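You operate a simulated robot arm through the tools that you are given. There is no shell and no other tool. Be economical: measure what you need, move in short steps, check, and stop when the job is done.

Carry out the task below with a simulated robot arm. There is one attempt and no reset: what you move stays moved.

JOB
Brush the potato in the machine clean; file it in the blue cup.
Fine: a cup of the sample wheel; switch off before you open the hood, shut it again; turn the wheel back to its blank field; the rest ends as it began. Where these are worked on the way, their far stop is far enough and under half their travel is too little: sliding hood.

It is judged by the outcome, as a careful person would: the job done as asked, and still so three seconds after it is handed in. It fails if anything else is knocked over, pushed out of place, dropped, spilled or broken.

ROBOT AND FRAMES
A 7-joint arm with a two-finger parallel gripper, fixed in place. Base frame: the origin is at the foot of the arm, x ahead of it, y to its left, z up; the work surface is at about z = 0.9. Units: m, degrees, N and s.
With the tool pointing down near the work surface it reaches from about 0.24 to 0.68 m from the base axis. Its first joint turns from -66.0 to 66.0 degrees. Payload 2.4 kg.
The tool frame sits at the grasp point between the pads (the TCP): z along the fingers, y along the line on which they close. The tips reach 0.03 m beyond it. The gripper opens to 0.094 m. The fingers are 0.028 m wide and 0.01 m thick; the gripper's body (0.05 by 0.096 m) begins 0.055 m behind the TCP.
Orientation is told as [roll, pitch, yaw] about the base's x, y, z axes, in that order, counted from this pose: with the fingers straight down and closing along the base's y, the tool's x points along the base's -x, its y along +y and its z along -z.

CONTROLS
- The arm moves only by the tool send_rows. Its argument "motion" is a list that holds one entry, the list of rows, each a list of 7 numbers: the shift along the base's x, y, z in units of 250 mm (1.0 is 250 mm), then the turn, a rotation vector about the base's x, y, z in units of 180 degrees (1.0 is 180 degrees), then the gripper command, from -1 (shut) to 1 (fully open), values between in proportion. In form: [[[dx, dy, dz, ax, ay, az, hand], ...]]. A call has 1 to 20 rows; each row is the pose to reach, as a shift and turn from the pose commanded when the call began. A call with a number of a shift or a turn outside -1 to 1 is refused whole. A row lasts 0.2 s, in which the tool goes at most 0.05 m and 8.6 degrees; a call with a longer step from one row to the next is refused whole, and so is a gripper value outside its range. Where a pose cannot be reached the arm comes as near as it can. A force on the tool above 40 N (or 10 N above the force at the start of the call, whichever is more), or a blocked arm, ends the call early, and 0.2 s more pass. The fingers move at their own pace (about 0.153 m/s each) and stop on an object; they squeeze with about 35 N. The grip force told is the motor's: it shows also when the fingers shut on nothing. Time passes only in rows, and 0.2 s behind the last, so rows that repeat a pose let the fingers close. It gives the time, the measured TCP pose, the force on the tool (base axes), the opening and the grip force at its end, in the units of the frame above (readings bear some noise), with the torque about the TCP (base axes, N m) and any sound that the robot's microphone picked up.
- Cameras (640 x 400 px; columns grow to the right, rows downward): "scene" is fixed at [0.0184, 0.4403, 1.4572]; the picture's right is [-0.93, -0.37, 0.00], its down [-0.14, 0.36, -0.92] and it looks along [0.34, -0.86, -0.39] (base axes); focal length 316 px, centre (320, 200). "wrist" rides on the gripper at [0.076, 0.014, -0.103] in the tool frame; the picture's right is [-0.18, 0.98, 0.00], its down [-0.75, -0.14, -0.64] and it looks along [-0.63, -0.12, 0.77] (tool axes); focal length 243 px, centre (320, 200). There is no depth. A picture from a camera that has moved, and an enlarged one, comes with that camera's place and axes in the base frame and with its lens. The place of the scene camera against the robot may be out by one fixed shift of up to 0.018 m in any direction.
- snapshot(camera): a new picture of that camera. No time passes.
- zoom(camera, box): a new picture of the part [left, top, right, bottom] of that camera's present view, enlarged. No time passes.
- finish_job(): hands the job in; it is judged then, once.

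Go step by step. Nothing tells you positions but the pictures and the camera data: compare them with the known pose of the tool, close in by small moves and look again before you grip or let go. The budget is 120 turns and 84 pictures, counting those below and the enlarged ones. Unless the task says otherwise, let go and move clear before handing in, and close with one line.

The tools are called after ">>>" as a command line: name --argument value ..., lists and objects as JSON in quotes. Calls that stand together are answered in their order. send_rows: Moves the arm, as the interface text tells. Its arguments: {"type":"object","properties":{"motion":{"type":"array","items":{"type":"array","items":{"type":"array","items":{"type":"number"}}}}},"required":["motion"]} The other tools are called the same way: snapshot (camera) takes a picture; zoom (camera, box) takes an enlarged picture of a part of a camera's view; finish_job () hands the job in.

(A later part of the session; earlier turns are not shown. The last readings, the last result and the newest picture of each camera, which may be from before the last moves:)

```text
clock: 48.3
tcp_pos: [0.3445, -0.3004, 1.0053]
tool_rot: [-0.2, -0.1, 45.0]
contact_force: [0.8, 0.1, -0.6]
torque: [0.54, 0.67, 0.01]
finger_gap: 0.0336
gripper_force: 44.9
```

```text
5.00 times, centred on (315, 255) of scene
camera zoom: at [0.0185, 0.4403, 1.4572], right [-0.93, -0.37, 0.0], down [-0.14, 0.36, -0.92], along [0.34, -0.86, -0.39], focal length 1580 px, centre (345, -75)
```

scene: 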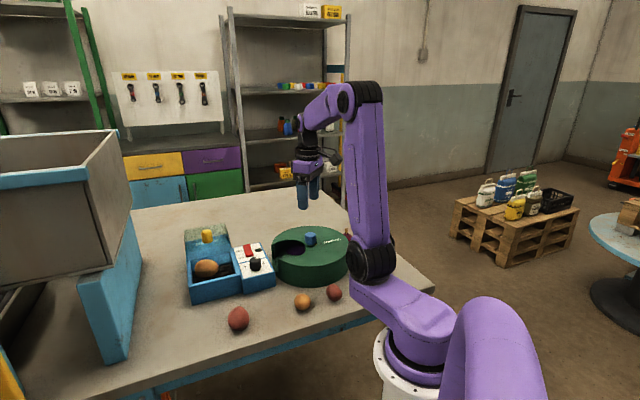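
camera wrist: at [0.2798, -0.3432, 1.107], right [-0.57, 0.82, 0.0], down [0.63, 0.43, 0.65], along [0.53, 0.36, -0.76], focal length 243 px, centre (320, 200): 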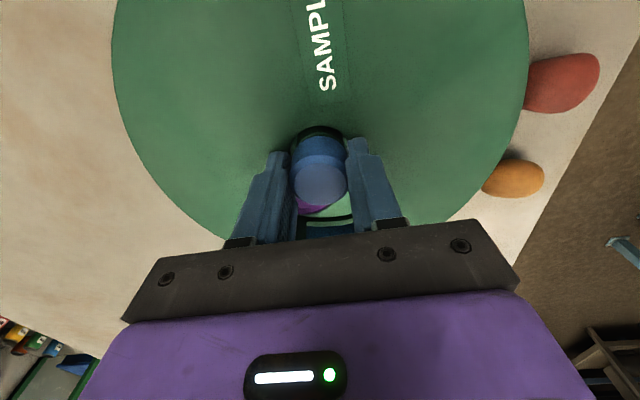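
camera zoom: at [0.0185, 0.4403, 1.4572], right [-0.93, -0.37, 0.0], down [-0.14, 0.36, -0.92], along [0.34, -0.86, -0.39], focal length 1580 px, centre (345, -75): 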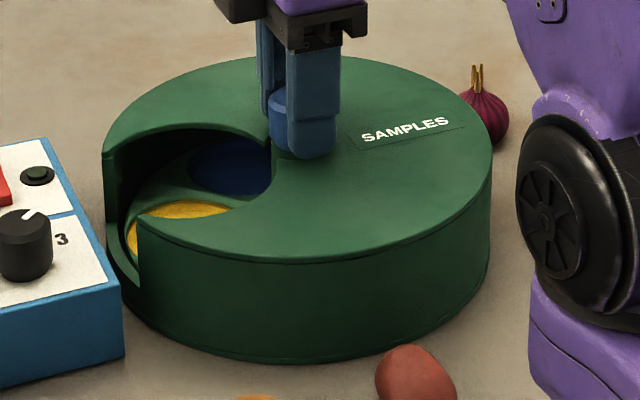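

The wheel held still. Rotate +81°.

>>> send_rows --motion '[[[0, 0, 0, 0, 0, 0.045, -1], [0, 0, 0, 0, 0, 0.09, -1], [0, 0, 0, 0, 0, 0.135, -1], [0, 0, 0, 0, 0, 0.18, -1], [0, 0, 0, 0, 0, 0.225, -1], [0, 0, 0, 0, 0, 0.27, -1], [0, 0, 0, 0, 0, 0.315, -1], [0, 0, 0, 0, 0, 0.36, -1], [0, 0, 0, 0, 0, 0.405, -1], [0, 0, 0, 0, 0, 0.45, -1], [0, 0, 0, 0, 0, 0.45, -1]]]'

>>> zoom --camera "scene" --box '[265, 215, 365, 295]'

```text
clock: 50.7
tcp_pos: [0.3451, -0.2999, 1.0061]
tool_rot: [-0.2, -0.1, 126.1]
contact_force: [5.0, 0.9, -6.6]
torque: [-0.24, 0.64, -0.46]
finger_gap: 0.0337
gripper_force: 45.1
```

```text
5.00 times, centred on (315, 255) of scene
camera zoom: at [0.0186, 0.4403, 1.4572], right [-0.93, -0.37, 0.0], down [-0.14, 0.36, -0.92], along [0.34, -0.86, -0.39], focal length 1580 px, centre (345, -75)
```

zoom: 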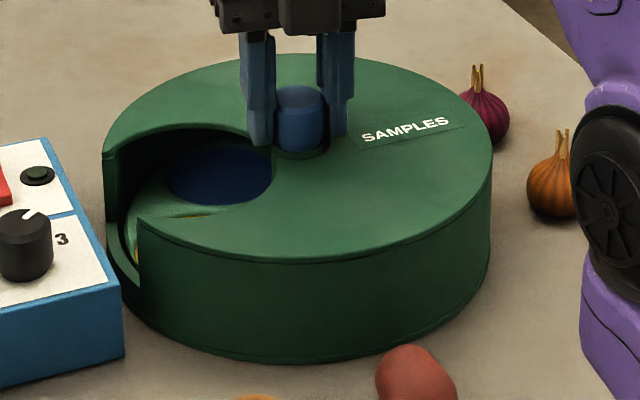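

The wheel moved less than expected (slip or a stop). Check with the wrist camera.

>>> snapshot --camera "wrist"

```text
43 pictures are left
camera wrist: at [0.3775, -0.3705, 1.1075], right [-0.9, -0.43, 0.0], down [-0.33, 0.69, 0.64], along [-0.27, 0.58, -0.77], focal length 243 px, centre (320, 200)
```

wrist: 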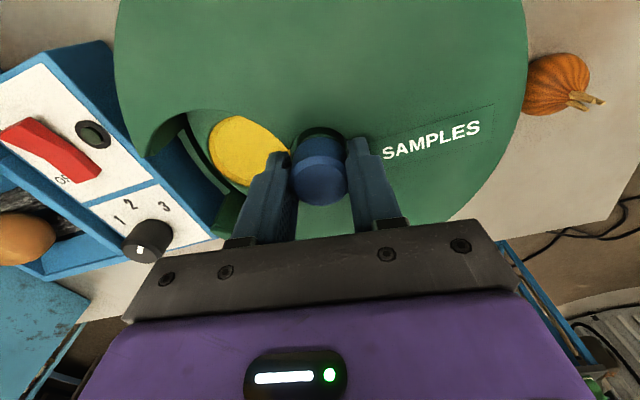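

The wheel turned only about 20°. I'll test by turning +15° more and reading the torque.

>>> send_rows --motion '[[[0, 0, 0, 0, 0, 0.03, -1], [0, 0, 0, 0, 0, 0.06, -1], [0, 0, 0, 0, 0, 0.085, -1]]]'

>>> zoom --camera "scene" --box '[265, 215, 365, 295]'

```text
clock: 51.5
tcp_pos: [0.3441, -0.2997, 1.0056]
tool_rot: [0.3, 0.0, 140.7]
contact_force: [1.9, -9.1, -10.2]
torque: [0.44, -0.87, -0.67]
finger_gap: 0.0338
gripper_force: 44.9
```

```text
5.00 times, centred on (315, 255) of scene
camera zoom: at [0.0186, 0.4399, 1.4573], right [-0.93, -0.37, 0.0], down [-0.14, 0.36, -0.92], along [0.34, -0.85, -0.39], focal length 1580 px, centre (345, -75)
```

zoom: 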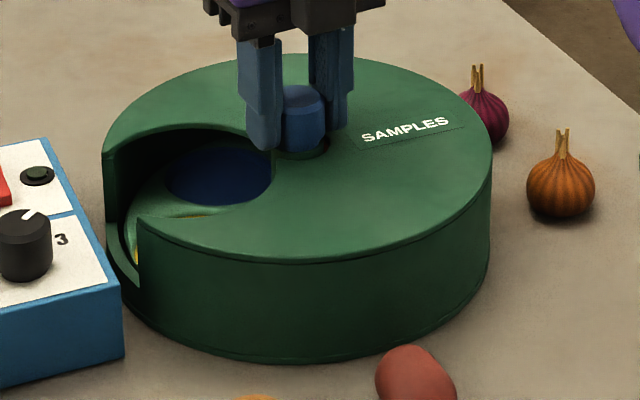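

It is a stop. Blue must be reached the other way round, so I'll turn the wheel back -170°.

>>> send_rows --motion '[[[0, 0, 0, 0, 0, -0.047, -1], [0, 0, 0, 0, 0, -0.094, -1], [0, 0, 0, 0, 0, -0.141, -1], [0, 0, 0, 0, 0, -0.188, -1], [0, 0, 0, 0, 0, -0.235, -1], [0, 0, 0, 0, 0, -0.282, -1], [0, 0, 0, 0, 0, -0.329, -1], [0, 0, 0, 0, 0, -0.376, -1], [0, 0, 0, 0, 0, -0.423, -1], [0, 0, 0, 0, 0, -0.47, -1], [0, 0, 0, 0, 0, -0.517, -1], [0, 0, 0, 0, 0, -0.564, -1], [0, 0, 0, 0, 0, -0.611, -1], [0, 0, 0, 0, 0, -0.658, -1], [0, 0, 0, 0, 0, -0.705, -1], [0, 0, 0, 0, 0, -0.752, -1], [0, 0, 0, 0, 0, -0.799, -1], [0, 0, 0, 0, 0, -0.846, -1], [0, 0, 0, 0, 0, -0.893, -1], [0, 0, 0, 0, 0, -0.94, -1]]]'

>>> zoom --camera "scene" --box '[265, 215, 365, 295]'

```text
clock: 55.7
tcp_pos: [0.3438, -0.2981, 1.0051]
tool_rot: [-0.3, -0.1, -28.1]
contact_force: [-12.0, 7.5, 30.3]
torque: [0.67, -0.33, -0.03]
finger_gap: 0.0334
gripper_force: 44.8
```

```text
5.00 times, centred on (315, 255) of scene
camera zoom: at [0.0177, 0.4408, 1.457], right [-0.93, -0.37, 0.0], down [-0.14, 0.36, -0.92], along [0.34, -0.86, -0.39], focal length 1580 px, centre (345, -75)
```

zoom: 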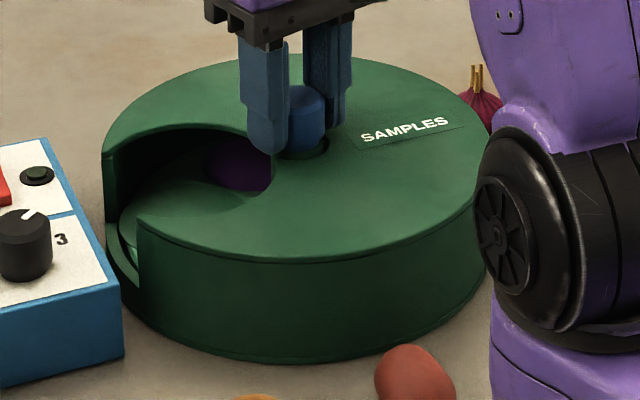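

It follows well: now slightly past blank the other way. Continue -68°.

>>> send_rows --motion '[[[0, 0, 0, 0, 0, -0.047, -1], [0, 0, 0, 0, 0, -0.094, -1], [0, 0, 0, 0, 0, -0.141, -1], [0, 0, 0, 0, 0, -0.188, -1], [0, 0, 0, 0, 0, -0.235, -1], [0, 0, 0, 0, 0, -0.282, -1], [0, 0, 0, 0, 0, -0.329, -1], [0, 0, 0, 0, 0, -0.376, -1]]]'

>>> zoom --camera "scene" --box '[265, 215, 365, 295]'

```text
clock: 57.5
tcp_pos: [0.3446, -0.299, 1.0059]
tool_rot: [-0.3, -0.1, -95.8]
contact_force: [-12.9, 5.5, 4.0]
torque: [-1.05, -1.1, 0.02]
finger_gap: 0.0332
gripper_force: 45.2
```

```text
5.00 times, centred on (315, 255) of scene
camera zoom: at [0.0179, 0.4406, 1.4571], right [-0.93, -0.37, 0.0], down [-0.14, 0.36, -0.92], along [0.34, -0.86, -0.39], focal length 1580 px, centre (345, -75)
```

zoom: 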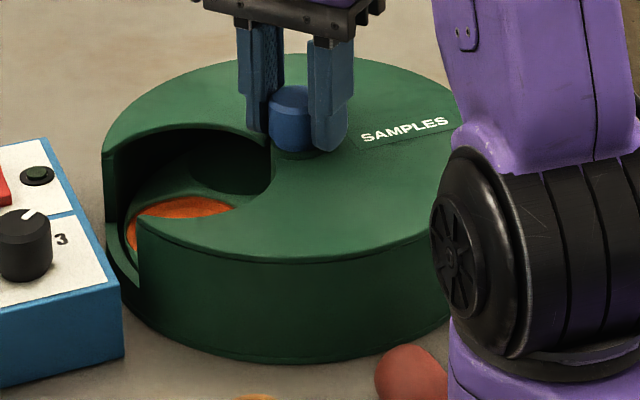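

Orange is arriving, as predicted, and blue is the next field (about 59° more). Regrip and turn.

>>> send_rows --motion '[[[0, 0, 0, 0, 0, 0, 0], [0, 0, 0, 0, 0, 0, 0.5], [0, 0, 0.03, 0, 0, 0, 0.5], [0, 0, 0.03, 0, 0, 0.045, 0.5], [0, 0, 0.03, 0, 0, 0.09, 0.5], [0, 0, 0.03, 0, 0, 0.135, 0.5], [0, 0, 0.03, 0, 0, 0.18, 0.5], [0, 0, 0.03, 0, 0, 0.225, 0.5], [0, 0, 0.03, 0, 0, 0.27, 0.5], [0, 0, 0.03, 0, 0, 0.315, 0.5], [0, 0, 0.03, 0, 0, 0.36, 0.5], [0, 0, 0.03, 0, 0, 0.405, 0.5], [0, 0, 0.03, 0, 0, 0.45, 0.5], [0, 0, 0.03, 0, 0, 0.495, 0.5], [0, 0, 0, 0, 0, 0.5, 0.5], [0, 0, 0, 0, 0, 0.5, 0], [0, 0, 0, 0, 0, 0.5, -0.5], [0, 0, 0, 0, 0, 0.5, -1], [0, 0, 0, 0, 0, 0.5, -1]]]'

>>> send_rows --motion '[[[0, 0, 0, 0, 0, -0.047, -1], [0, 0, 0, 0, 0, -0.094, -1], [0, 0, 0, 0, 0, -0.141, -1], [0, 0, 0, 0, 0, -0.188, -1], [0, 0, 0, 0, 0, -0.235, -1], [0, 0, 0, 0, 0, -0.282, -1], [0, 0, 0, 0, 0, -0.325, -1], [0, 0, 0, 0, 0, -0.325, -1]]]'

>>> zoom --camera "scene" --box '[265, 215, 365, 295]'

```text
clock: 61.5
tcp_pos: [0.3436, -0.2995, 1.0061]
tool_rot: [0.0, -0.2, -5.6]
contact_force: [-1.1, 5.7, 2.0]
torque: [0.71, -0.53, 0.01]
finger_gap: 0.0336
gripper_force: 45.0
```

```text
clock: 63.3
tcp_pos: [0.3443, -0.2988, 1.0055]
tool_rot: [-0.2, -0.2, -64.3]
contact_force: [-2.6, 8.0, 8.1]
torque: [1.58, -0.3, -0.01]
finger_gap: 0.0332
gripper_force: 45.0
```

```text
5.00 times, centred on (315, 255) of scene
camera zoom: at [0.0182, 0.4406, 1.4571], right [-0.93, -0.37, 0.0], down [-0.14, 0.36, -0.92], along [0.34, -0.86, -0.39], focal length 1580 px, centre (345, -75)
```

zoom: 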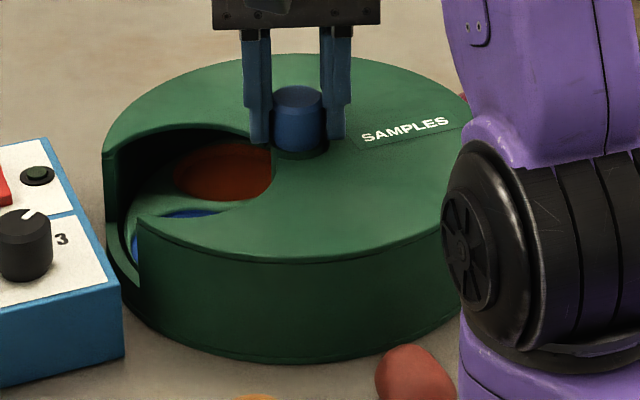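

Orange now sits where purple was initially, so blue should be centred. Release, rise, and check from above.

>>> send_rows --motion '[[[0, 0, 0, 0, 0, 0, 0], [0, 0, 0, 0, 0, 0, 0.5], [0, 0, 0.1, 0, 0, 0, 0.5], [0, 0, 0.2, 0, 0, 0.045, 0.5], [0, 0, 0.35, 0, 0, 0.09, 0.5], [0, 0, 0.5, 0, 0, 0.135, 0.5], [0, 0, 0.5, 0, 0, 0.18, 0.5], [0, 0, 0.5, 0, 0, 0.225, 0.5], [0, 0, 0.5, 0, 0, 0.27, 0.5], [0, 0, 0.5, 0, 0, 0.315, 0.5], [0, 0, 0.5, 0, 0, 0.357, 0.5], [0, 0, 0.5, 0, 0, 0.357, 0.5]]]'

>>> zoom --camera "wrist" --box '[190, 0, 590, 240]'

```text
clock: 65.9
tcp_pos: [0.3453, -0.2986, 1.1294]
tool_rot: [-0.3, -0.3, 0.3]
contact_force: [-0.9, -0.1, 0.2]
torque: [0.0, -0.01, 0.02]
finger_gap: 0.0703
gripper_force: 0.0
```

```text
1.60 times, centred on (390, 120) of wrist
camera zoom: at [0.2677, -0.2858, 1.2315], right [0.18, 0.98, 0.0], down [0.75, -0.14, 0.65], along [0.63, -0.12, -0.76], focal length 388 px, centre (208, 328)
```

zoom: 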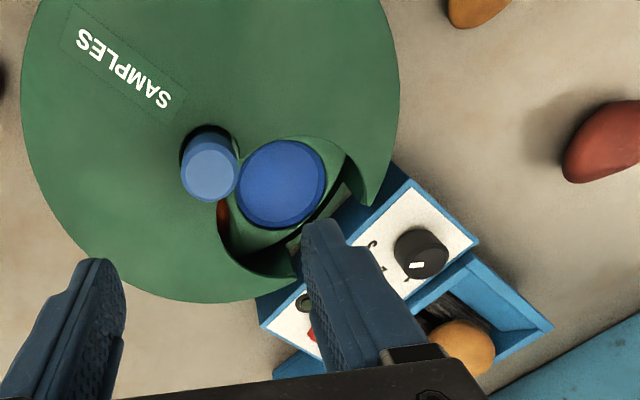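

Blue cup is perfectly centred at about (0.379,-0.251). Now go to view the potato in the open tub, from yaw 45.

>>> send_rows --motion '[[[0.07, 0.07, 0, 0, 0, 0.04, 0.5], [0.16, 0.16, 0, 0, 0, 0.08, 0.5], [0.28, 0.28, 0, 0, 0, 0.12, 0.5], [0.4, 0.4, 0, 0, 0, 0.16, 0.5], [0.52, 0.52, 0, 0, 0, 0.2, 0.5], [0.62, 0.62, 0, 0, 0, 0.24, 0.5], [0.72, 0.72, 0, 0, 0, 0.25, 0.5], [0.78, 0.82, 0, 0, 0, 0.25, 0.5], [0.78, 0.82, 0, 0, 0, 0.25, 0.5]]]'

>>> snapshot --camera "wrist"

>>> zoom --camera "scene" --box '[175, 205, 285, 310]'

```text
clock: 67.9
tcp_pos: [0.5393, -0.0942, 1.1307]
tool_rot: [-0.3, -0.2, 45.1]
contact_force: [-1.0, 0.3, 0.6]
torque: [-0.01, 0.0, -0.01]
finger_gap: 0.0704
gripper_force: 0.1
```

```text
37 pictures are left
camera wrist: at [0.4752, -0.1383, 1.2331], right [-0.57, 0.82, 0.0], down [0.63, 0.43, 0.65], along [0.53, 0.36, -0.76], focal length 243 px, centre (320, 200)
```

wrist: 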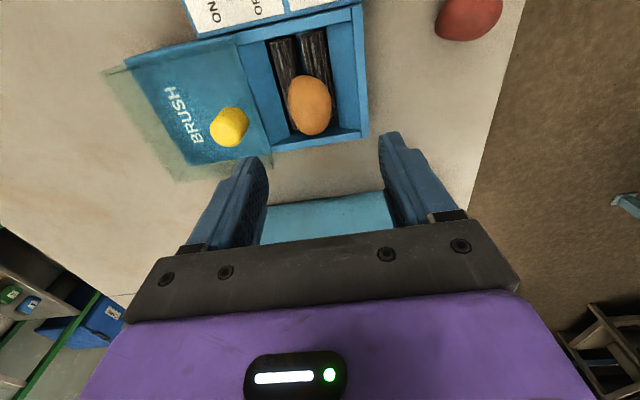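

```text
3.81 times, centred on (230, 258) of scene
camera zoom: at [0.0184, 0.4404, 1.4572], right [-0.93, -0.37, 0.0], down [-0.14, 0.36, -0.92], along [0.34, -0.86, -0.39], focal length 1204 px, centre (663, -19)
```

zoom: 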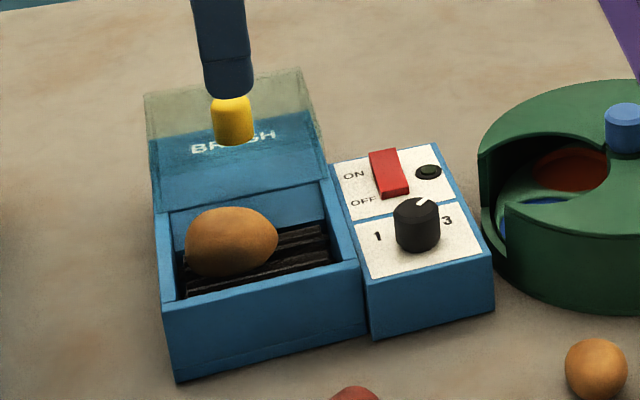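

Potato center is about (0.560,-0.095), short axis along the tub. I'll lower to z 1.03 above it with fingers along that axis and check.

>>> send_rows --motion '[[[0.083, -0.003, -0.1, 0, 0, 0, 0.5], [0.083, -0.003, -0.22, 0, 0, 0, 0.5], [0.083, -0.003, -0.34, 0, 0, 0, 0.5], [0.083, -0.003, -0.44, 0, 0, 0, 0.5], [0.083, -0.003, -0.44, 0, 0, 0, 0.5]]]'

>>> snapshot --camera "wrist"

>>> zoom --camera "scene" --box '[175, 205, 285, 310]'

```text
clock: 69.1
tcp_pos: [0.5612, -0.0934, 1.0211]
tool_rot: [-0.2, -0.2, 45.2]
contact_force: [-0.3, -0.9, 0.0]
torque: [0.01, 0.02, 0.01]
finger_gap: 0.0702
gripper_force: 0.1
```

```text
35 pictures are left
camera wrist: at [0.4971, -0.1392, 1.1239], right [-0.57, 0.82, 0.0], down [0.63, 0.43, 0.65], along [0.53, 0.36, -0.76], focal length 243 px, centre (320, 200)
```

wrist: 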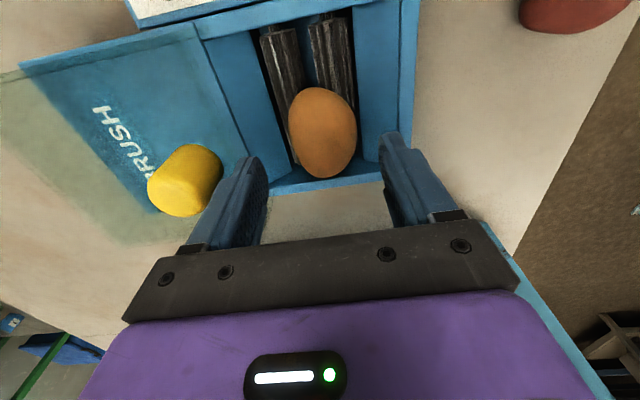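

```text
3.81 times, centred on (230, 258) of scene
camera zoom: at [0.0184, 0.4403, 1.4572], right [-0.93, -0.37, 0.0], down [-0.14, 0.36, -0.92], along [0.34, -0.86, -0.39], focal length 1204 px, centre (663, -19)
```

zoom: 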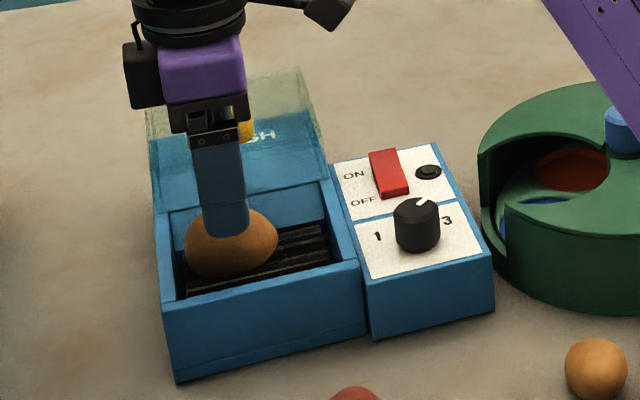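

Alignment is good. Descend to z 0.955 carefully.

>>> send_rows --motion '[[[0, 0, -0.08, 0, 0, 0, 0.5], [0, 0, -0.14, 0, 0, 0, 0.5], [0, 0, -0.19, 0, 0, 0, 0.5], [0, 0, -0.23, 0, 0, 0, 0.5], [0, 0, -0.264, 0, 0, 0, 0.5]]]'

>>> snapshot --camera "wrist"

```text
clock: 69.6
tcp_pos: [0.5649, -0.097, 1.0046]
tool_rot: [-1.2, -0.8, 45.0]
contact_force: [-7.0, 2.8, 12.1]
torque: [-0.52, -0.2, -0.22]
finger_gap: 0.0667
gripper_force: 0.1
stopped in row 2: the force on the tool passed its limit at 59 N (the readings are from after the stop); the commanded pose is now the measured one
```

```text
33 pictures are left
camera wrist: at [0.4985, -0.1406, 1.105], right [-0.56, 0.82, -0.02], down [0.62, 0.44, 0.65], along [0.55, 0.36, -0.76], focal length 243 px, centre (320, 200)
```

wrist: 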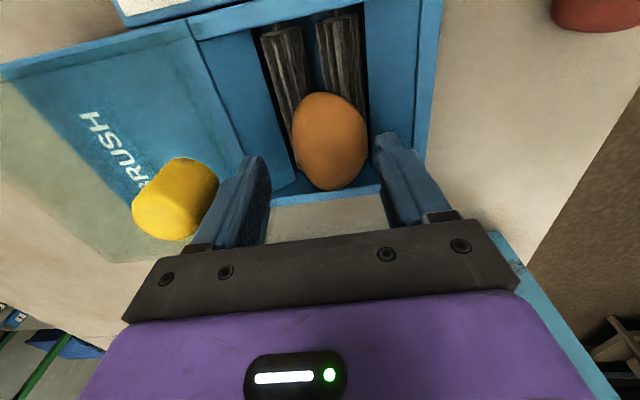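

A finger touched the tub rim. Zoom to see the rim edges.

>>> zoom --camera "wrist" --box '[180, 0, 460, 220]'

>>> zoom --camera "scene" --box '[185, 235, 245, 300]'

```text
1.82 times, centred on (320, 110) of wrist
camera zoom: at [0.4985, -0.1406, 1.105], right [-0.56, 0.82, -0.02], down [0.62, 0.44, 0.65], along [0.55, 0.36, -0.76], focal length 441 px, centre (320, 364)
```

zoom: 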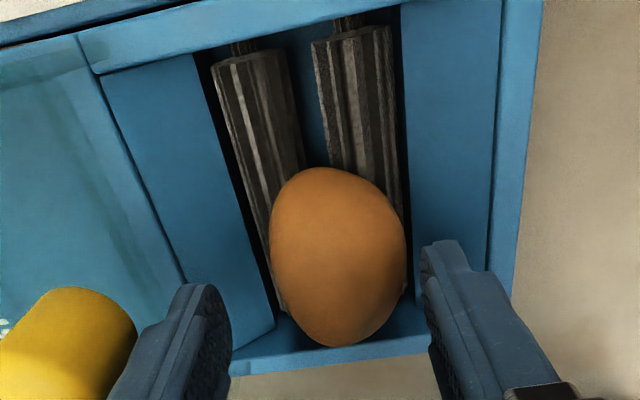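

```text
6.15 times, centred on (215, 268) of scene
camera zoom: at [0.0179, 0.4405, 1.4571], right [-0.93, -0.37, 0.0], down [-0.14, 0.36, -0.92], along [0.34, -0.86, -0.39], focal length 1945 px, centre (966, -215)
```

zoom: 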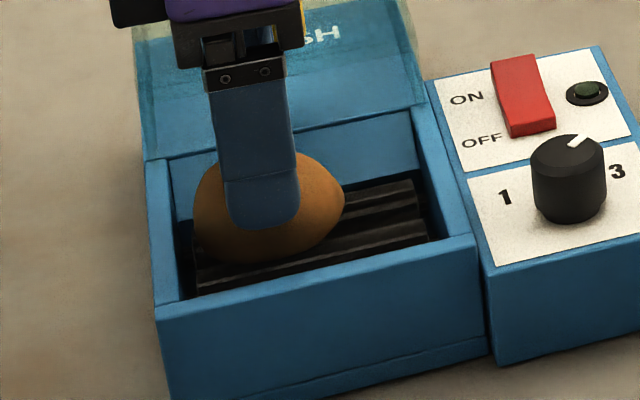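

The front side of the tub slopes inward, so I'll narrow the fingers to about 60 mm, straighten the tool, and descend to about z 0.976.

>>> send_rows --motion '[[[0, 0, 0.06, 0.003, 0.002, 0, 0.4], [-0.012, 0.012, 0.08, 0.0067, 0.0044, 0, 0.28], [-0.012, 0.012, 0.04, 0.0067, 0.0044, 0, 0.28], [-0.012, 0.012, 0, 0.0067, 0.0044, 0, 0.28], [-0.012, 0.012, -0.04, 0.0067, 0.0044, 0, 0.28], [-0.012, 0.012, -0.07, 0.0067, 0.0044, 0, 0.28], [-0.012, 0.012, -0.095, 0.0067, 0.0044, 0, 0.28], [-0.012, 0.012, -0.115, 0.0067, 0.0044, 0, 0.28]]]'

>>> zoom --camera "wrist" --box '[180, 0, 460, 240]'

```text
clock: 71.4
tcp_pos: [0.5635, -0.0959, 0.9769]
tool_rot: [0.1, -1.2, 44.9]
contact_force: [-5.7, 1.2, 33.6]
torque: [0.41, 1.1, 0.0]
finger_gap: 0.0618
gripper_force: 1.2
```

```text
1.67 times, centred on (320, 120) of wrist
camera zoom: at [0.497, -0.1403, 1.0778], right [-0.56, 0.83, 0.0], down [0.62, 0.42, 0.66], along [0.54, 0.37, -0.75], focal length 404 px, centre (320, 333)
```

zoom: 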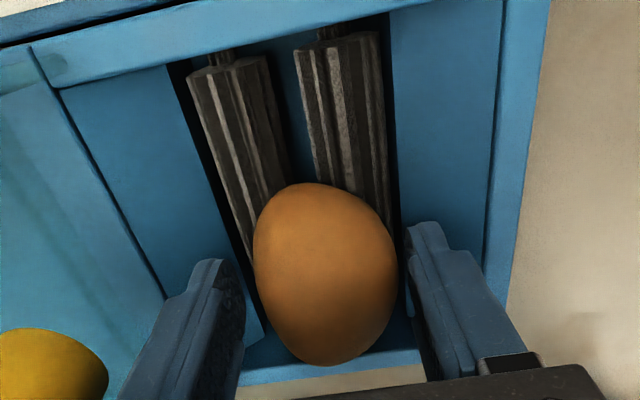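

The potato sits neatly between the pads. Ease up 1.5 mm and close.

>>> send_rows --motion '[[[0, 0, 0.004, 0, 0, 0, 0.1], [0, 0, 0.004, 0, 0, 0, -0.2], [0, 0, 0.004, 0, 0, 0, -0.6], [0, 0, 0.004, 0, 0, 0, -1], [0, 0, 0.004, 0, 0, 0, -1]]]'

>>> zoom --camera "wrist" --box '[180, 0, 460, 240]'

```text
clock: 72.6
tcp_pos: [0.5615, -0.0936, 0.9754]
tool_rot: [0.2, -1.0, 45.0]
contact_force: [0.2, -0.6, -0.5]
torque: [0.0, -0.02, -0.02]
finger_gap: 0.0453
gripper_force: 34.7
```

```text
1.67 times, centred on (320, 120) of wrist
camera zoom: at [0.4967, -0.1399, 1.0757], right [-0.57, 0.82, 0.01], down [0.63, 0.42, 0.65], along [0.54, 0.37, -0.76], focal length 404 px, centre (320, 333)
```

zoom: 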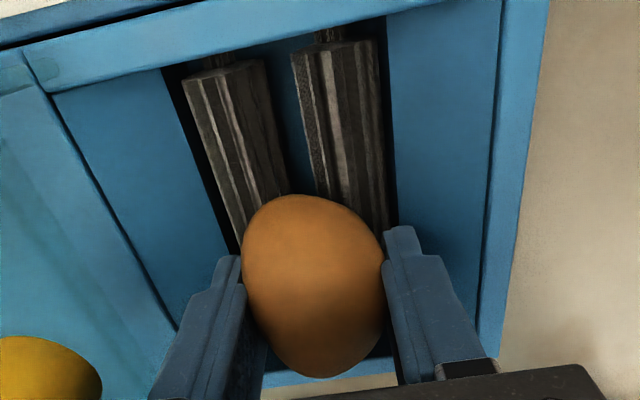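

Gripped at 45 mm. Lift gently.

>>> send_rows --motion '[[[0, 0, 0.02, 0, 0, 0, -1], [0, 0, 0.06, 0, 0, 0, -1], [0, 0, 0.12, 0, 0, 0, -1], [0, 0, 0.2, 0, 0, 0, -1], [0, 0, 0.3, 0, 0, 0, -1], [0, 0, 0.45, 0, 0, 0, -1], [0, 0, 0.55, 0, 0, 0, -1]]]'

>>> snapshot --camera "wrist"

```text
clock: 74.2
tcp_pos: [0.5637, -0.0953, 1.1138]
tool_rot: [0.3, -0.9, 45.0]
contact_force: [-0.4, 0.1, -0.5]
torque: [-0.01, 0.04, 0.01]
finger_gap: 0.0449
gripper_force: 34.6
```

```text
28 pictures are left
camera wrist: at [0.4976, -0.1407, 1.2142], right [-0.57, 0.82, 0.01], down [0.63, 0.42, 0.65], along [0.54, 0.37, -0.76], focal length 243 px, centre (320, 200)
```

wrist: 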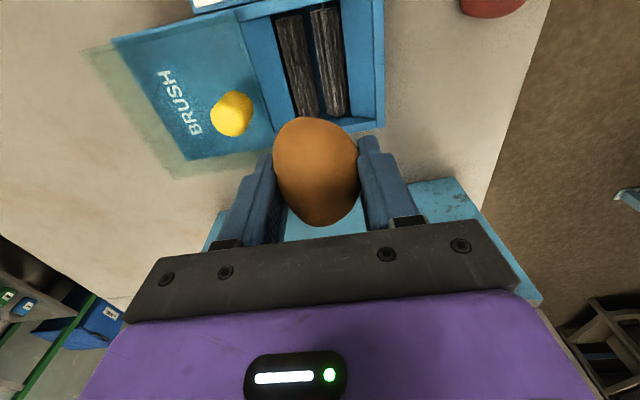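

The potato is held well. Carry it to above the blue cup, yaw 53° so that the fingers straddle tangentially.

>>> send_rows --motion '[[[-0.06, -0.05, 0, 0, 0.002, 0.01, -1], [-0.16, -0.13, 0, -0.001, 0.005, 0.02, -1], [-0.28, -0.24, 0, -0.0017, 0.005, 0.03, -1], [-0.4, -0.34, 0, -0.0017, 0.005, 0.044, -1], [-0.52, -0.44, 0, -0.0017, 0.005, 0.044, -1], [-0.63, -0.54, 0, -0.0017, 0.005, 0.044, -1], [-0.7, -0.6, 0, -0.0017, 0.005, 0.044, -1], [-0.747, -0.639, 0, -0.0017, 0.005, 0.044, -1], [-0.747, -0.639, 0, -0.0017, 0.005, 0.044, -1]]]'

>>> snapshot --camera "wrist"

>>> zoom --camera "scene" --box '[265, 205, 365, 295]'

```text
clock: 76.2
tcp_pos: [0.3724, -0.2531, 1.112]
tool_rot: [0.7, -0.2, 52.9]
contact_force: [-0.2, -0.2, 0.4]
torque: [-0.04, 0.01, 0.02]
finger_gap: 0.0453
gripper_force: 35.3
```

```text
27 pictures are left
camera wrist: at [0.3156, -0.3064, 1.2142], right [-0.67, 0.74, 0.01], down [0.57, 0.51, 0.64], along [0.47, 0.44, -0.77], focal length 243 px, centre (320, 200)
```

wrist: 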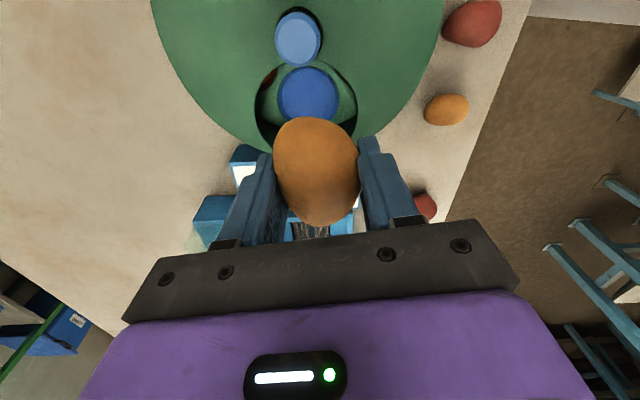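

```text
4.44 times, centred on (315, 250) of scene
camera zoom: at [0.0184, 0.4403, 1.4572], right [-0.93, -0.37, 0.0], down [-0.14, 0.36, -0.92], along [0.34, -0.86, -0.39], focal length 1404 px, centre (342, -22)
```

zoom: 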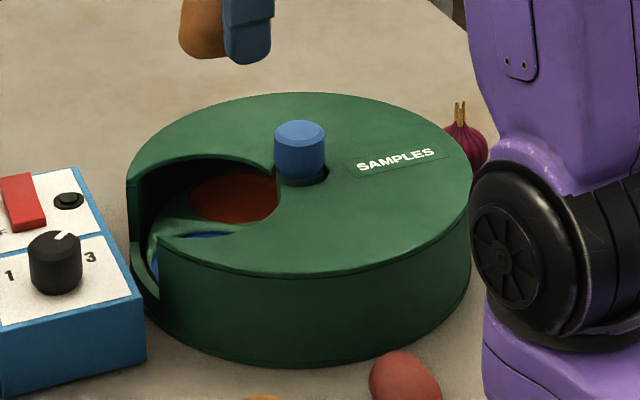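

The cup center is about (0.386,-0.255). Correct sideways by about 1 cm, lower to z 1.05, and look again.

>>> send_rows --motion '[[[0.02, -0.014, -0.08, -0.004, 0.001, 0, -1], [0.038, -0.028, -0.16, -0.004, 0.001, 0, -1], [0.038, -0.028, -0.25, -0.004, 0.001, 0, -1], [0.038, -0.028, -0.25, -0.004, 0.001, 0, -1]]]'

>>> zoom --camera "wrist" --box '[160, 0, 480, 240]'

>>> zoom --camera "scene" --box '[265, 205, 365, 295]'

```text
clock: 77.2
tcp_pos: [0.3852, -0.2591, 1.0483]
tool_rot: [0.5, 0.5, 53.0]
contact_force: [0.2, -0.4, -0.2]
torque: [0.02, 0.03, 0.02]
finger_gap: 0.0451
gripper_force: 34.6
```

```text
1.67 times, centred on (320, 120) of wrist
camera zoom: at [0.3281, -0.3114, 1.1521], right [-0.67, 0.74, 0.01], down [0.57, 0.52, 0.63], along [0.47, 0.43, -0.77], focal length 404 px, centre (320, 333)
```

zoom: 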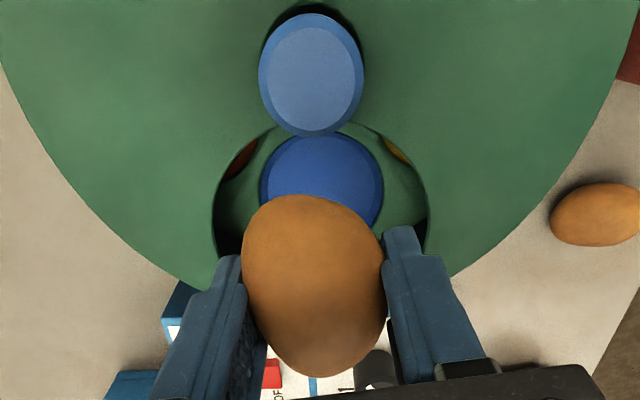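

```text
4.44 times, centred on (315, 250) of scene
camera zoom: at [0.0184, 0.4403, 1.4572], right [-0.93, -0.37, 0.0], down [-0.14, 0.36, -0.92], along [0.34, -0.86, -0.39], focal length 1404 px, centre (342, -22)
```

zoom: 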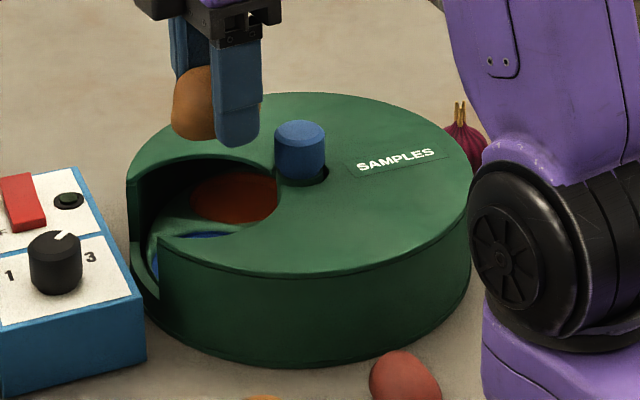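

Tangential alignment is good; I'll shift 5 mm inward and descend slowly into the window.

>>> send_rows --motion '[[[-0.012, -0.016, -0.06, 0, 0, 0, -1], [-0.012, -0.016, -0.12, 0, 0, 0, -1], [-0.012, -0.016, -0.18, 0, 0, 0, -1], [-0.012, -0.016, -0.22, 0, 0, 0, -1], [-0.012, -0.016, -0.25, 0, 0, 0, -1], [-0.012, -0.016, -0.25, 0, 0, 0, -1]]]'

>>> zoom --camera "wrist" --box '[160, 0, 480, 240]'

>>> zoom --camera "scene" --box '[265, 205, 365, 295]'

```text
clock: 78.6
tcp_pos: [0.3822, -0.2646, 0.9868]
tool_rot: [0.4, 0.5, 52.8]
contact_force: [0.3, 0.5, -0.5]
torque: [-0.01, 0.0, -0.03]
finger_gap: 0.0451
gripper_force: 35.2
```

```text
1.67 times, centred on (320, 120) of wrist
camera zoom: at [0.3266, -0.3164, 1.0905], right [-0.67, 0.74, 0.01], down [0.57, 0.52, 0.63], along [0.47, 0.43, -0.77], focal length 404 px, centre (320, 333)
```

zoom: 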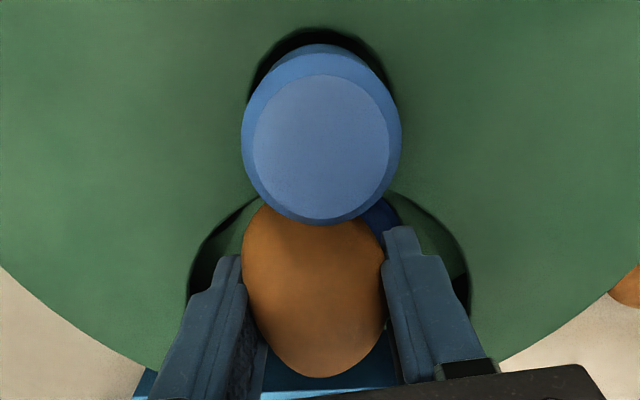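

```text
4.44 times, centred on (315, 250) of scene
camera zoom: at [0.0184, 0.4403, 1.4572], right [-0.93, -0.37, 0.0], down [-0.14, 0.36, -0.92], along [0.34, -0.86, -0.39], focal length 1404 px, centre (342, -22)
```

zoom: 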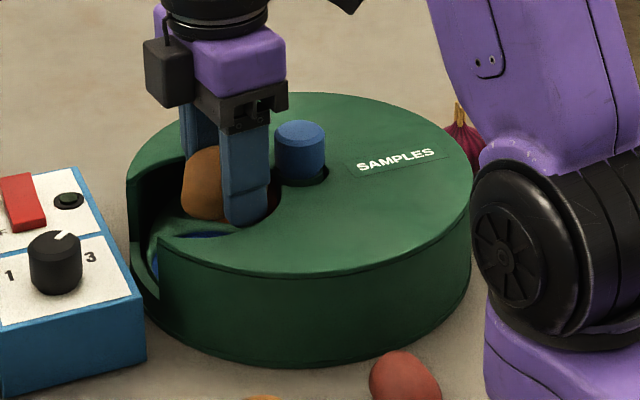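

Clear so far. Continue down in small steps until light contact.

>>> send_rows --motion '[[[0, 0, -0.015, 0, 0, 0, -1], [0, 0, -0.03, 0, 0, 0, -1], [0, 0, -0.045, 0, 0, 0, -1], [0, 0, -0.06, 0, 0, 0, -1]]]'

>>> zoom --camera "scene" --box '[265, 205, 365, 295]'

```text
clock: 79.6
tcp_pos: [0.3831, -0.2648, 0.9722]
tool_rot: [0.4, 0.7, 53.0]
contact_force: [0.1, -0.9, -1.1]
torque: [-0.02, 0.01, -0.01]
finger_gap: 0.0452
gripper_force: 35.4
```

```text
4.44 times, centred on (315, 250) of scene
camera zoom: at [0.0184, 0.4403, 1.4572], right [-0.93, -0.37, 0.0], down [-0.14, 0.36, -0.92], along [0.34, -0.86, -0.39], focal length 1404 px, centre (342, -22)
```

zoom: 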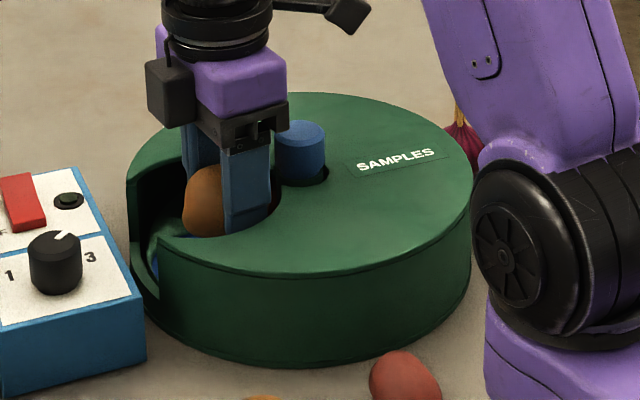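

>>> send_rows --motion '[[[0, 0, -0.012, 0, 0, 0, -1], [0, 0, -0.024, 0, 0, 0, -1], [0, 0, -0.036, 0, 0, 0, -1], [0, 0, -0.048, 0, 0, 0, -1], [0, 0, -0.06, 0, 0, 0, -1]]]'

>>> zoom --camera "scene" --box '[265, 205, 365, 295]'

```text
clock: 80.8
tcp_pos: [0.3824, -0.2644, 0.9566]
tool_rot: [0.4, 0.6, 52.9]
contact_force: [0.4, 0.9, -0.8]
torque: [0.0, 0.02, 0.0]
finger_gap: 0.0452
gripper_force: 35.1
```

```text
4.44 times, centred on (315, 250) of scene
camera zoom: at [0.0184, 0.4403, 1.4572], right [-0.93, -0.37, 0.0], down [-0.14, 0.36, -0.92], along [0.34, -0.86, -0.39], focal length 1404 px, centre (342, -22)
```

zoom: 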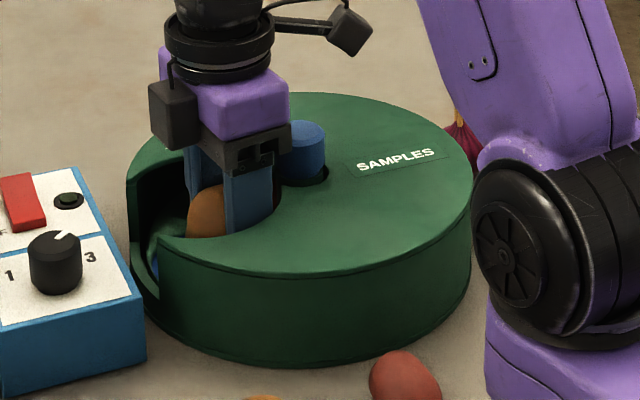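

>>> send_rows --motion '[[[0, 0, -0.01, 0, 0, 0, -1], [0, 0, -0.02, 0, 0, 0, -1], [0, 0, -0.03, 0, 0, 0, -1], [0, 0, -0.04, 0, 0, 0, -1]]]'

```text
clock: 81.8
tcp_pos: [0.382, -0.2668, 0.9514]
tool_rot: [0.2, 0.5, 52.7]
contact_force: [-4.7, 2.7, 8.6]
torque: [-0.3, -0.23, -0.04]
finger_gap: 0.0448
gripper_force: 34.7
stopped in row 4: the force on the tool passed its limit at 47 N (the readings are from after the stop); the commanded pose is now the measured one
```

Contact: the potato (or tips) rests on the cup. Open gently while staying in place, then rise.

>>> send_rows --motion '[[[0, 0, 0, 0, 0, 0, 0.0], [0, 0, 0, 0, 0, 0, 0.1], [0, 0, 0, 0, 0, 0, 0.3], [0, 0, 0, 0, 0, 0, 0.35], [0, 0, 0.06, 0, 0, 0, 0.35], [0, 0, 0.15, 0, 0, 0, 0.35], [0, 0, 0.3, 0, 0, 0, 0.35], [0, 0, 0.45, 0, 0, 0, 0.35], [0, 0, 0.6, 0, 0, 0, 0.35], [0, 0, 0.6, 0, 0, 0, 0.35]]]'

>>> zoom --camera "wrist" --box '[160, 0, 480, 240]'

>>> zoom --camera "scene" --box '[265, 205, 365, 295]'

```text
clock: 84.0
tcp_pos: [0.3847, -0.2675, 1.1004]
tool_rot: [0.0, 0.5, 52.8]
contact_force: [0.9, 0.2, 0.2]
torque: [0.0, -0.01, -0.01]
finger_gap: 0.0635
gripper_force: 0.1
```

```text
1.67 times, centred on (320, 120) of wrist
camera zoom: at [0.3278, -0.3177, 1.2043], right [-0.67, 0.74, 0.0], down [0.57, 0.52, 0.64], along [0.47, 0.43, -0.77], focal length 404 px, centre (320, 333)
```

zoom: 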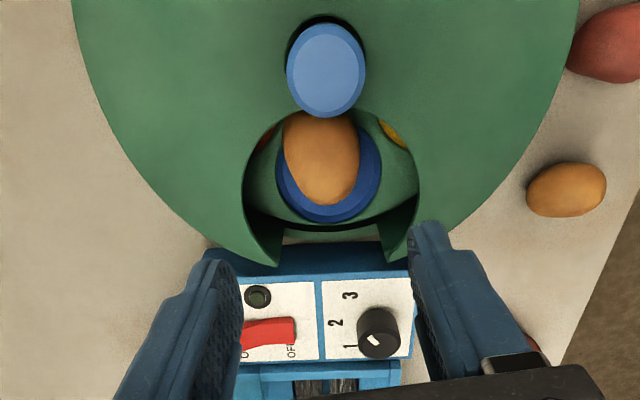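

```text
4.44 times, centred on (315, 250) of scene
camera zoom: at [0.0184, 0.4403, 1.4572], right [-0.93, -0.37, 0.0], down [-0.14, 0.36, -0.92], along [0.34, -0.86, -0.39], focal length 1404 px, centre (342, -22)
```

zoom: 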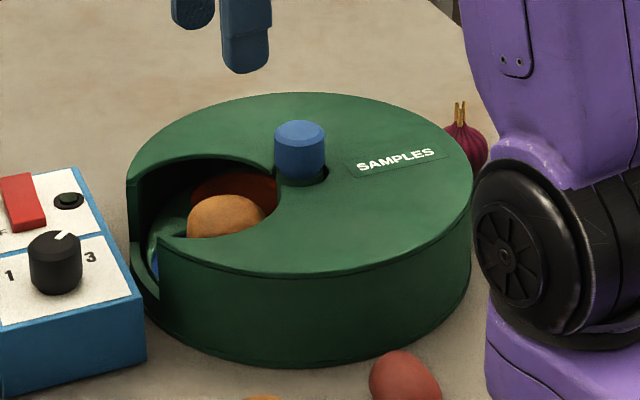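

The potato lies in the blue cup but slightly toward the knob. Zoom to check seating.

>>> zoom --camera "wrist" --box '[250, 50, 390, 140]'

>>> zoom --camera "scene" --box '[288, 238, 338, 270]'

```text
4.44 times, centred on (320, 95) of wrist
camera zoom: at [0.3278, -0.3177, 1.2043], right [-0.67, 0.74, 0.0], down [0.57, 0.52, 0.64], along [0.47, 0.43, -0.77], focal length 1078 px, centre (320, 667)
```

zoom: 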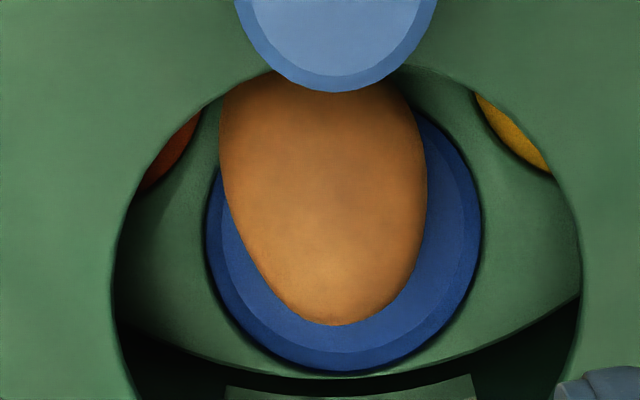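

```text
12.50 times, centred on (313, 254) of scene
camera zoom: at [0.0184, 0.4403, 1.4572], right [-0.93, -0.37, 0.0], down [-0.14, 0.36, -0.92], along [0.34, -0.86, -0.39], focal length 3950 px, centre (408, -475)
```

zoom: 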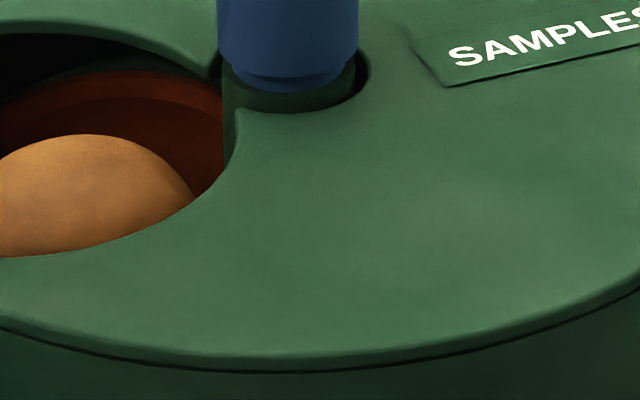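

The potato leans inward off the cup's centre by about 12 mm. I'll regrip it in place, lift slightly, and set it down nearer the cup's centre (0.389,-0.254).

>>> send_rows --motion '[[[0, 0, -0.15, 0, 0, 0, 0.35], [0, 0, -0.3, 0, 0, 0, 0.35], [0, 0, -0.42, 0, 0, 0, 0.35], [0, 0, -0.5, 0, 0, 0, 0.35], [0, 0, -0.55, 0, 0, 0, 0.35], [0, 0, -0.585, 0, 0, 0, 0.35], [0, 0, -0.585, 0, 0, 0, 0], [0, 0, -0.585, 0, 0, 0, -0.5], [0, 0, -0.585, 0, 0, 0, -1], [0, 0, -0.585, 0, 0, 0, -1]]]'

```text
clock: 84.9
tcp_pos: [0.3876, -0.2657, 1.0004]
tool_rot: [-0.8, 0.4, 52.7]
contact_force: [-9.9, 8.5, 19.5]
torque: [-0.38, -0.14, -0.15]
finger_gap: 0.0564
gripper_force: 0.0
stopped in row 4: the force on the tool passed its limit at 74 N (the readings are from after the stop); the commanded pose is now the measured one
```

A finger clipped the window edge. Rise and check that nothing shifted.

>>> send_rows --motion '[[[0, 0, 0.1, 0, 0, 0, 0.35], [-0.012, -0.008, 0.25, 0.004, -0.002, 0, 0.2], [-0.012, -0.008, 0.4, 0.004, -0.002, 0, 0.2], [-0.012, -0.008, 0.4, 0.004, -0.002, 0, 0.2]]]'

>>> zoom --camera "wrist" --box '[160, 0, 480, 240]'

>>> zoom --camera "scene" --box '[225, 205, 365, 305]'

```text
clock: 85.9
tcp_pos: [0.3845, -0.2676, 1.1019]
tool_rot: [-0.8, -0.3, 52.9]
contact_force: [0.7, 0.7, 0.9]
torque: [-0.05, 0.01, 0.01]
finger_gap: 0.0568
gripper_force: 0.0
```

```text
1.67 times, centred on (320, 120) of wrist
camera zoom: at [0.3261, -0.3194, 1.2035], right [-0.67, 0.74, -0.01], down [0.56, 0.52, 0.65], along [0.49, 0.43, -0.76], focal length 404 px, centre (320, 333)
```

zoom: 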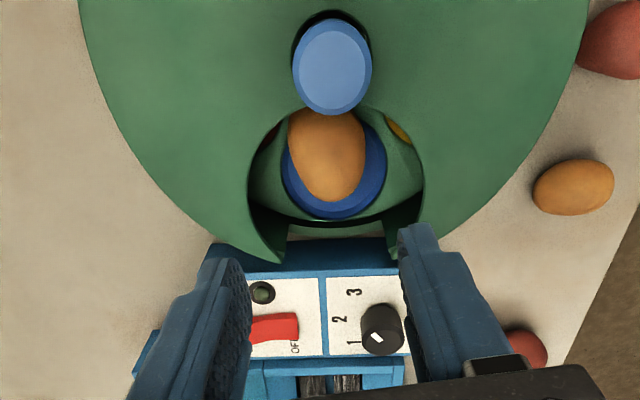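

```text
4.00 times, centred on (295, 255) of scene
camera zoom: at [0.0184, 0.4403, 1.4572], right [-0.93, -0.37, 0.0], down [-0.14, 0.36, -0.92], along [0.34, -0.86, -0.39], focal length 1264 px, centre (420, -20)
```

zoom: 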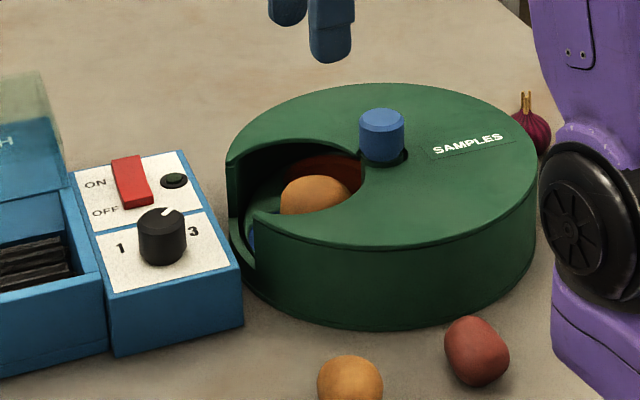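

Nothing has shifted. Straighten, shift slightly, and go down with a narrower opening (57 mm) to regrip.

>>> send_rows --motion '[[[0, 0.018, -0.12, 0.004, 0.0017, 0, 0.2], [0, 0.018, -0.26, 0.004, 0.0017, 0, 0.2], [0, 0.018, -0.38, 0.004, 0.0017, 0, 0.2], [0, 0.018, -0.43, 0.004, 0.0017, 0, 0.2], [0, 0.018, -0.43, 0.004, 0.0017, 0, 0.2]]]'

>>> zoom --camera "wrist" --box '[160, 0, 480, 240]'

```text
clock: 87.1
tcp_pos: [0.3836, -0.2651, 0.9909]
tool_rot: [0.0, -0.8, 52.8]
contact_force: [-0.7, 0.2, 0.7]
torque: [0.01, 0.01, 0.02]
finger_gap: 0.0565
gripper_force: 0.0
```

```text
1.67 times, centred on (320, 120) of wrist
camera zoom: at [0.3245, -0.3183, 1.0919], right [-0.67, 0.74, 0.0], down [0.56, 0.51, 0.65], along [0.48, 0.44, -0.76], focal length 404 px, centre (320, 333)
```

zoom: 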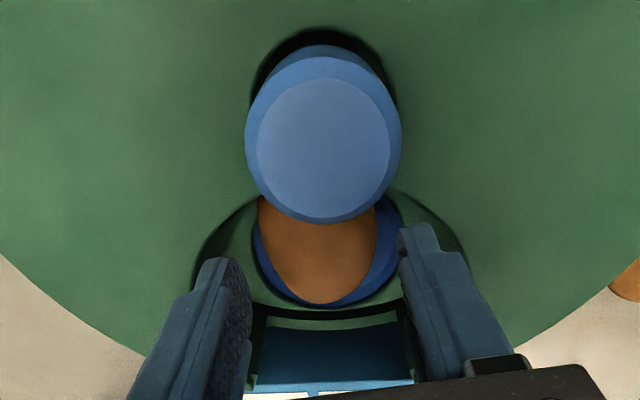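

Fingers fit inside the window with the potato between. Continue down and close.

>>> send_rows --motion '[[[0, 0, -0.04, 0, 0, 0, 0.2], [0, 0, -0.08, 0, 0, 0, 0.2], [0, 0, -0.115, 0, 0, 0, 0.2], [0, 0, -0.145, 0, 0, 0, 0.2]]]'

```text
clock: 87.8
tcp_pos: [0.3855, -0.2643, 0.972]
tool_rot: [-0.5, -0.6, 52.8]
contact_force: [-2.7, 2.2, 7.7]
torque: [0.09, 0.33, -0.01]
finger_gap: 0.058
gripper_force: 1.4
stopped in row 3: the force on the tool passed its limit at 61 N (the readings are from after the stop); the commanded pose is now the measured one
```

A finger landed on the potato's shoulder. Raise slightly, open a little more, and descend again.

>>> send_rows --motion '[[[0, 0, 0.04, 0.002, 0.002, 0, 0.2], [-0.006, 0.004, 0.04, 0.003, 0.003, 0, 0.31], [-0.006, 0.004, 0.04, 0.003, 0.003, 0, 0.31], [-0.006, 0.004, 0, 0.003, 0.003, 0, 0.31], [-0.006, 0.004, -0.03, 0.003, 0.003, 0, 0.31], [-0.006, 0.004, -0.06, 0.003, 0.003, 0, 0.31]]]'

>>> zoom --camera "wrist" --box '[160, 0, 480, 240]'

```text
clock: 89.0
tcp_pos: [0.3859, -0.2647, 0.9722]
tool_rot: [0.0, -0.8, 52.8]
contact_force: [-3.5, 3.4, 6.5]
torque: [-0.27, -0.13, -0.09]
finger_gap: 0.0592
gripper_force: 0.0
stopped in row 5: the force on the tool passed its limit at 63 N (the readings are from after the stop); the commanded pose is now the measured one
```

```text
1.67 times, centred on (320, 120) of wrist
camera zoom: at [0.3266, -0.3184, 1.0734], right [-0.67, 0.74, 0.0], down [0.56, 0.51, 0.65], along [0.48, 0.44, -0.76], focal length 404 px, centre (320, 333)
```

zoom: 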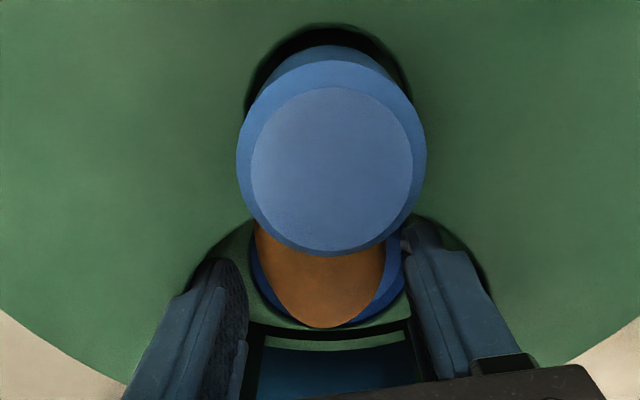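

The left finger hits the window edge again, so regripping is tight. I'll lift, turn the closed fingers crosswise, and look from the side before nudging the potato outward from its inner end.

>>> send_rows --motion '[[[0, 0, 0.06, 0, 0, 0, 0.2], [0, 0, 0.2, 0, 0, 0, 0.2], [0, 0, 0.35, 0, 0, 0, 0], [0, 0, 0.35, 0, 0.003, -0.047, -1], [0, 0, 0.35, 0, 0.003, -0.094, -1], [0, 0, 0.35, 0, 0.003, -0.141, -1], [0, 0, 0.35, 0, 0.003, -0.188, -1], [0, 0, 0.35, 0, 0.003, -0.235, -1], [0, 0, 0.35, 0, 0.003, -0.282, -1], [-0.02, 0, 0.35, 0, 0.003, -0.329, -1], [-0.04, -0.01, 0.35, 0, 0.003, -0.376, -1], [-0.06, -0.02, 0.35, 0, 0.003, -0.423, -1], [-0.076, -0.037, 0.35, 0, 0.003, -0.47, -1], [-0.076, -0.037, 0.35, 0, 0.003, -0.527, -1, 0]]]'

```text
refused: a row must be a list of 7 entries
```

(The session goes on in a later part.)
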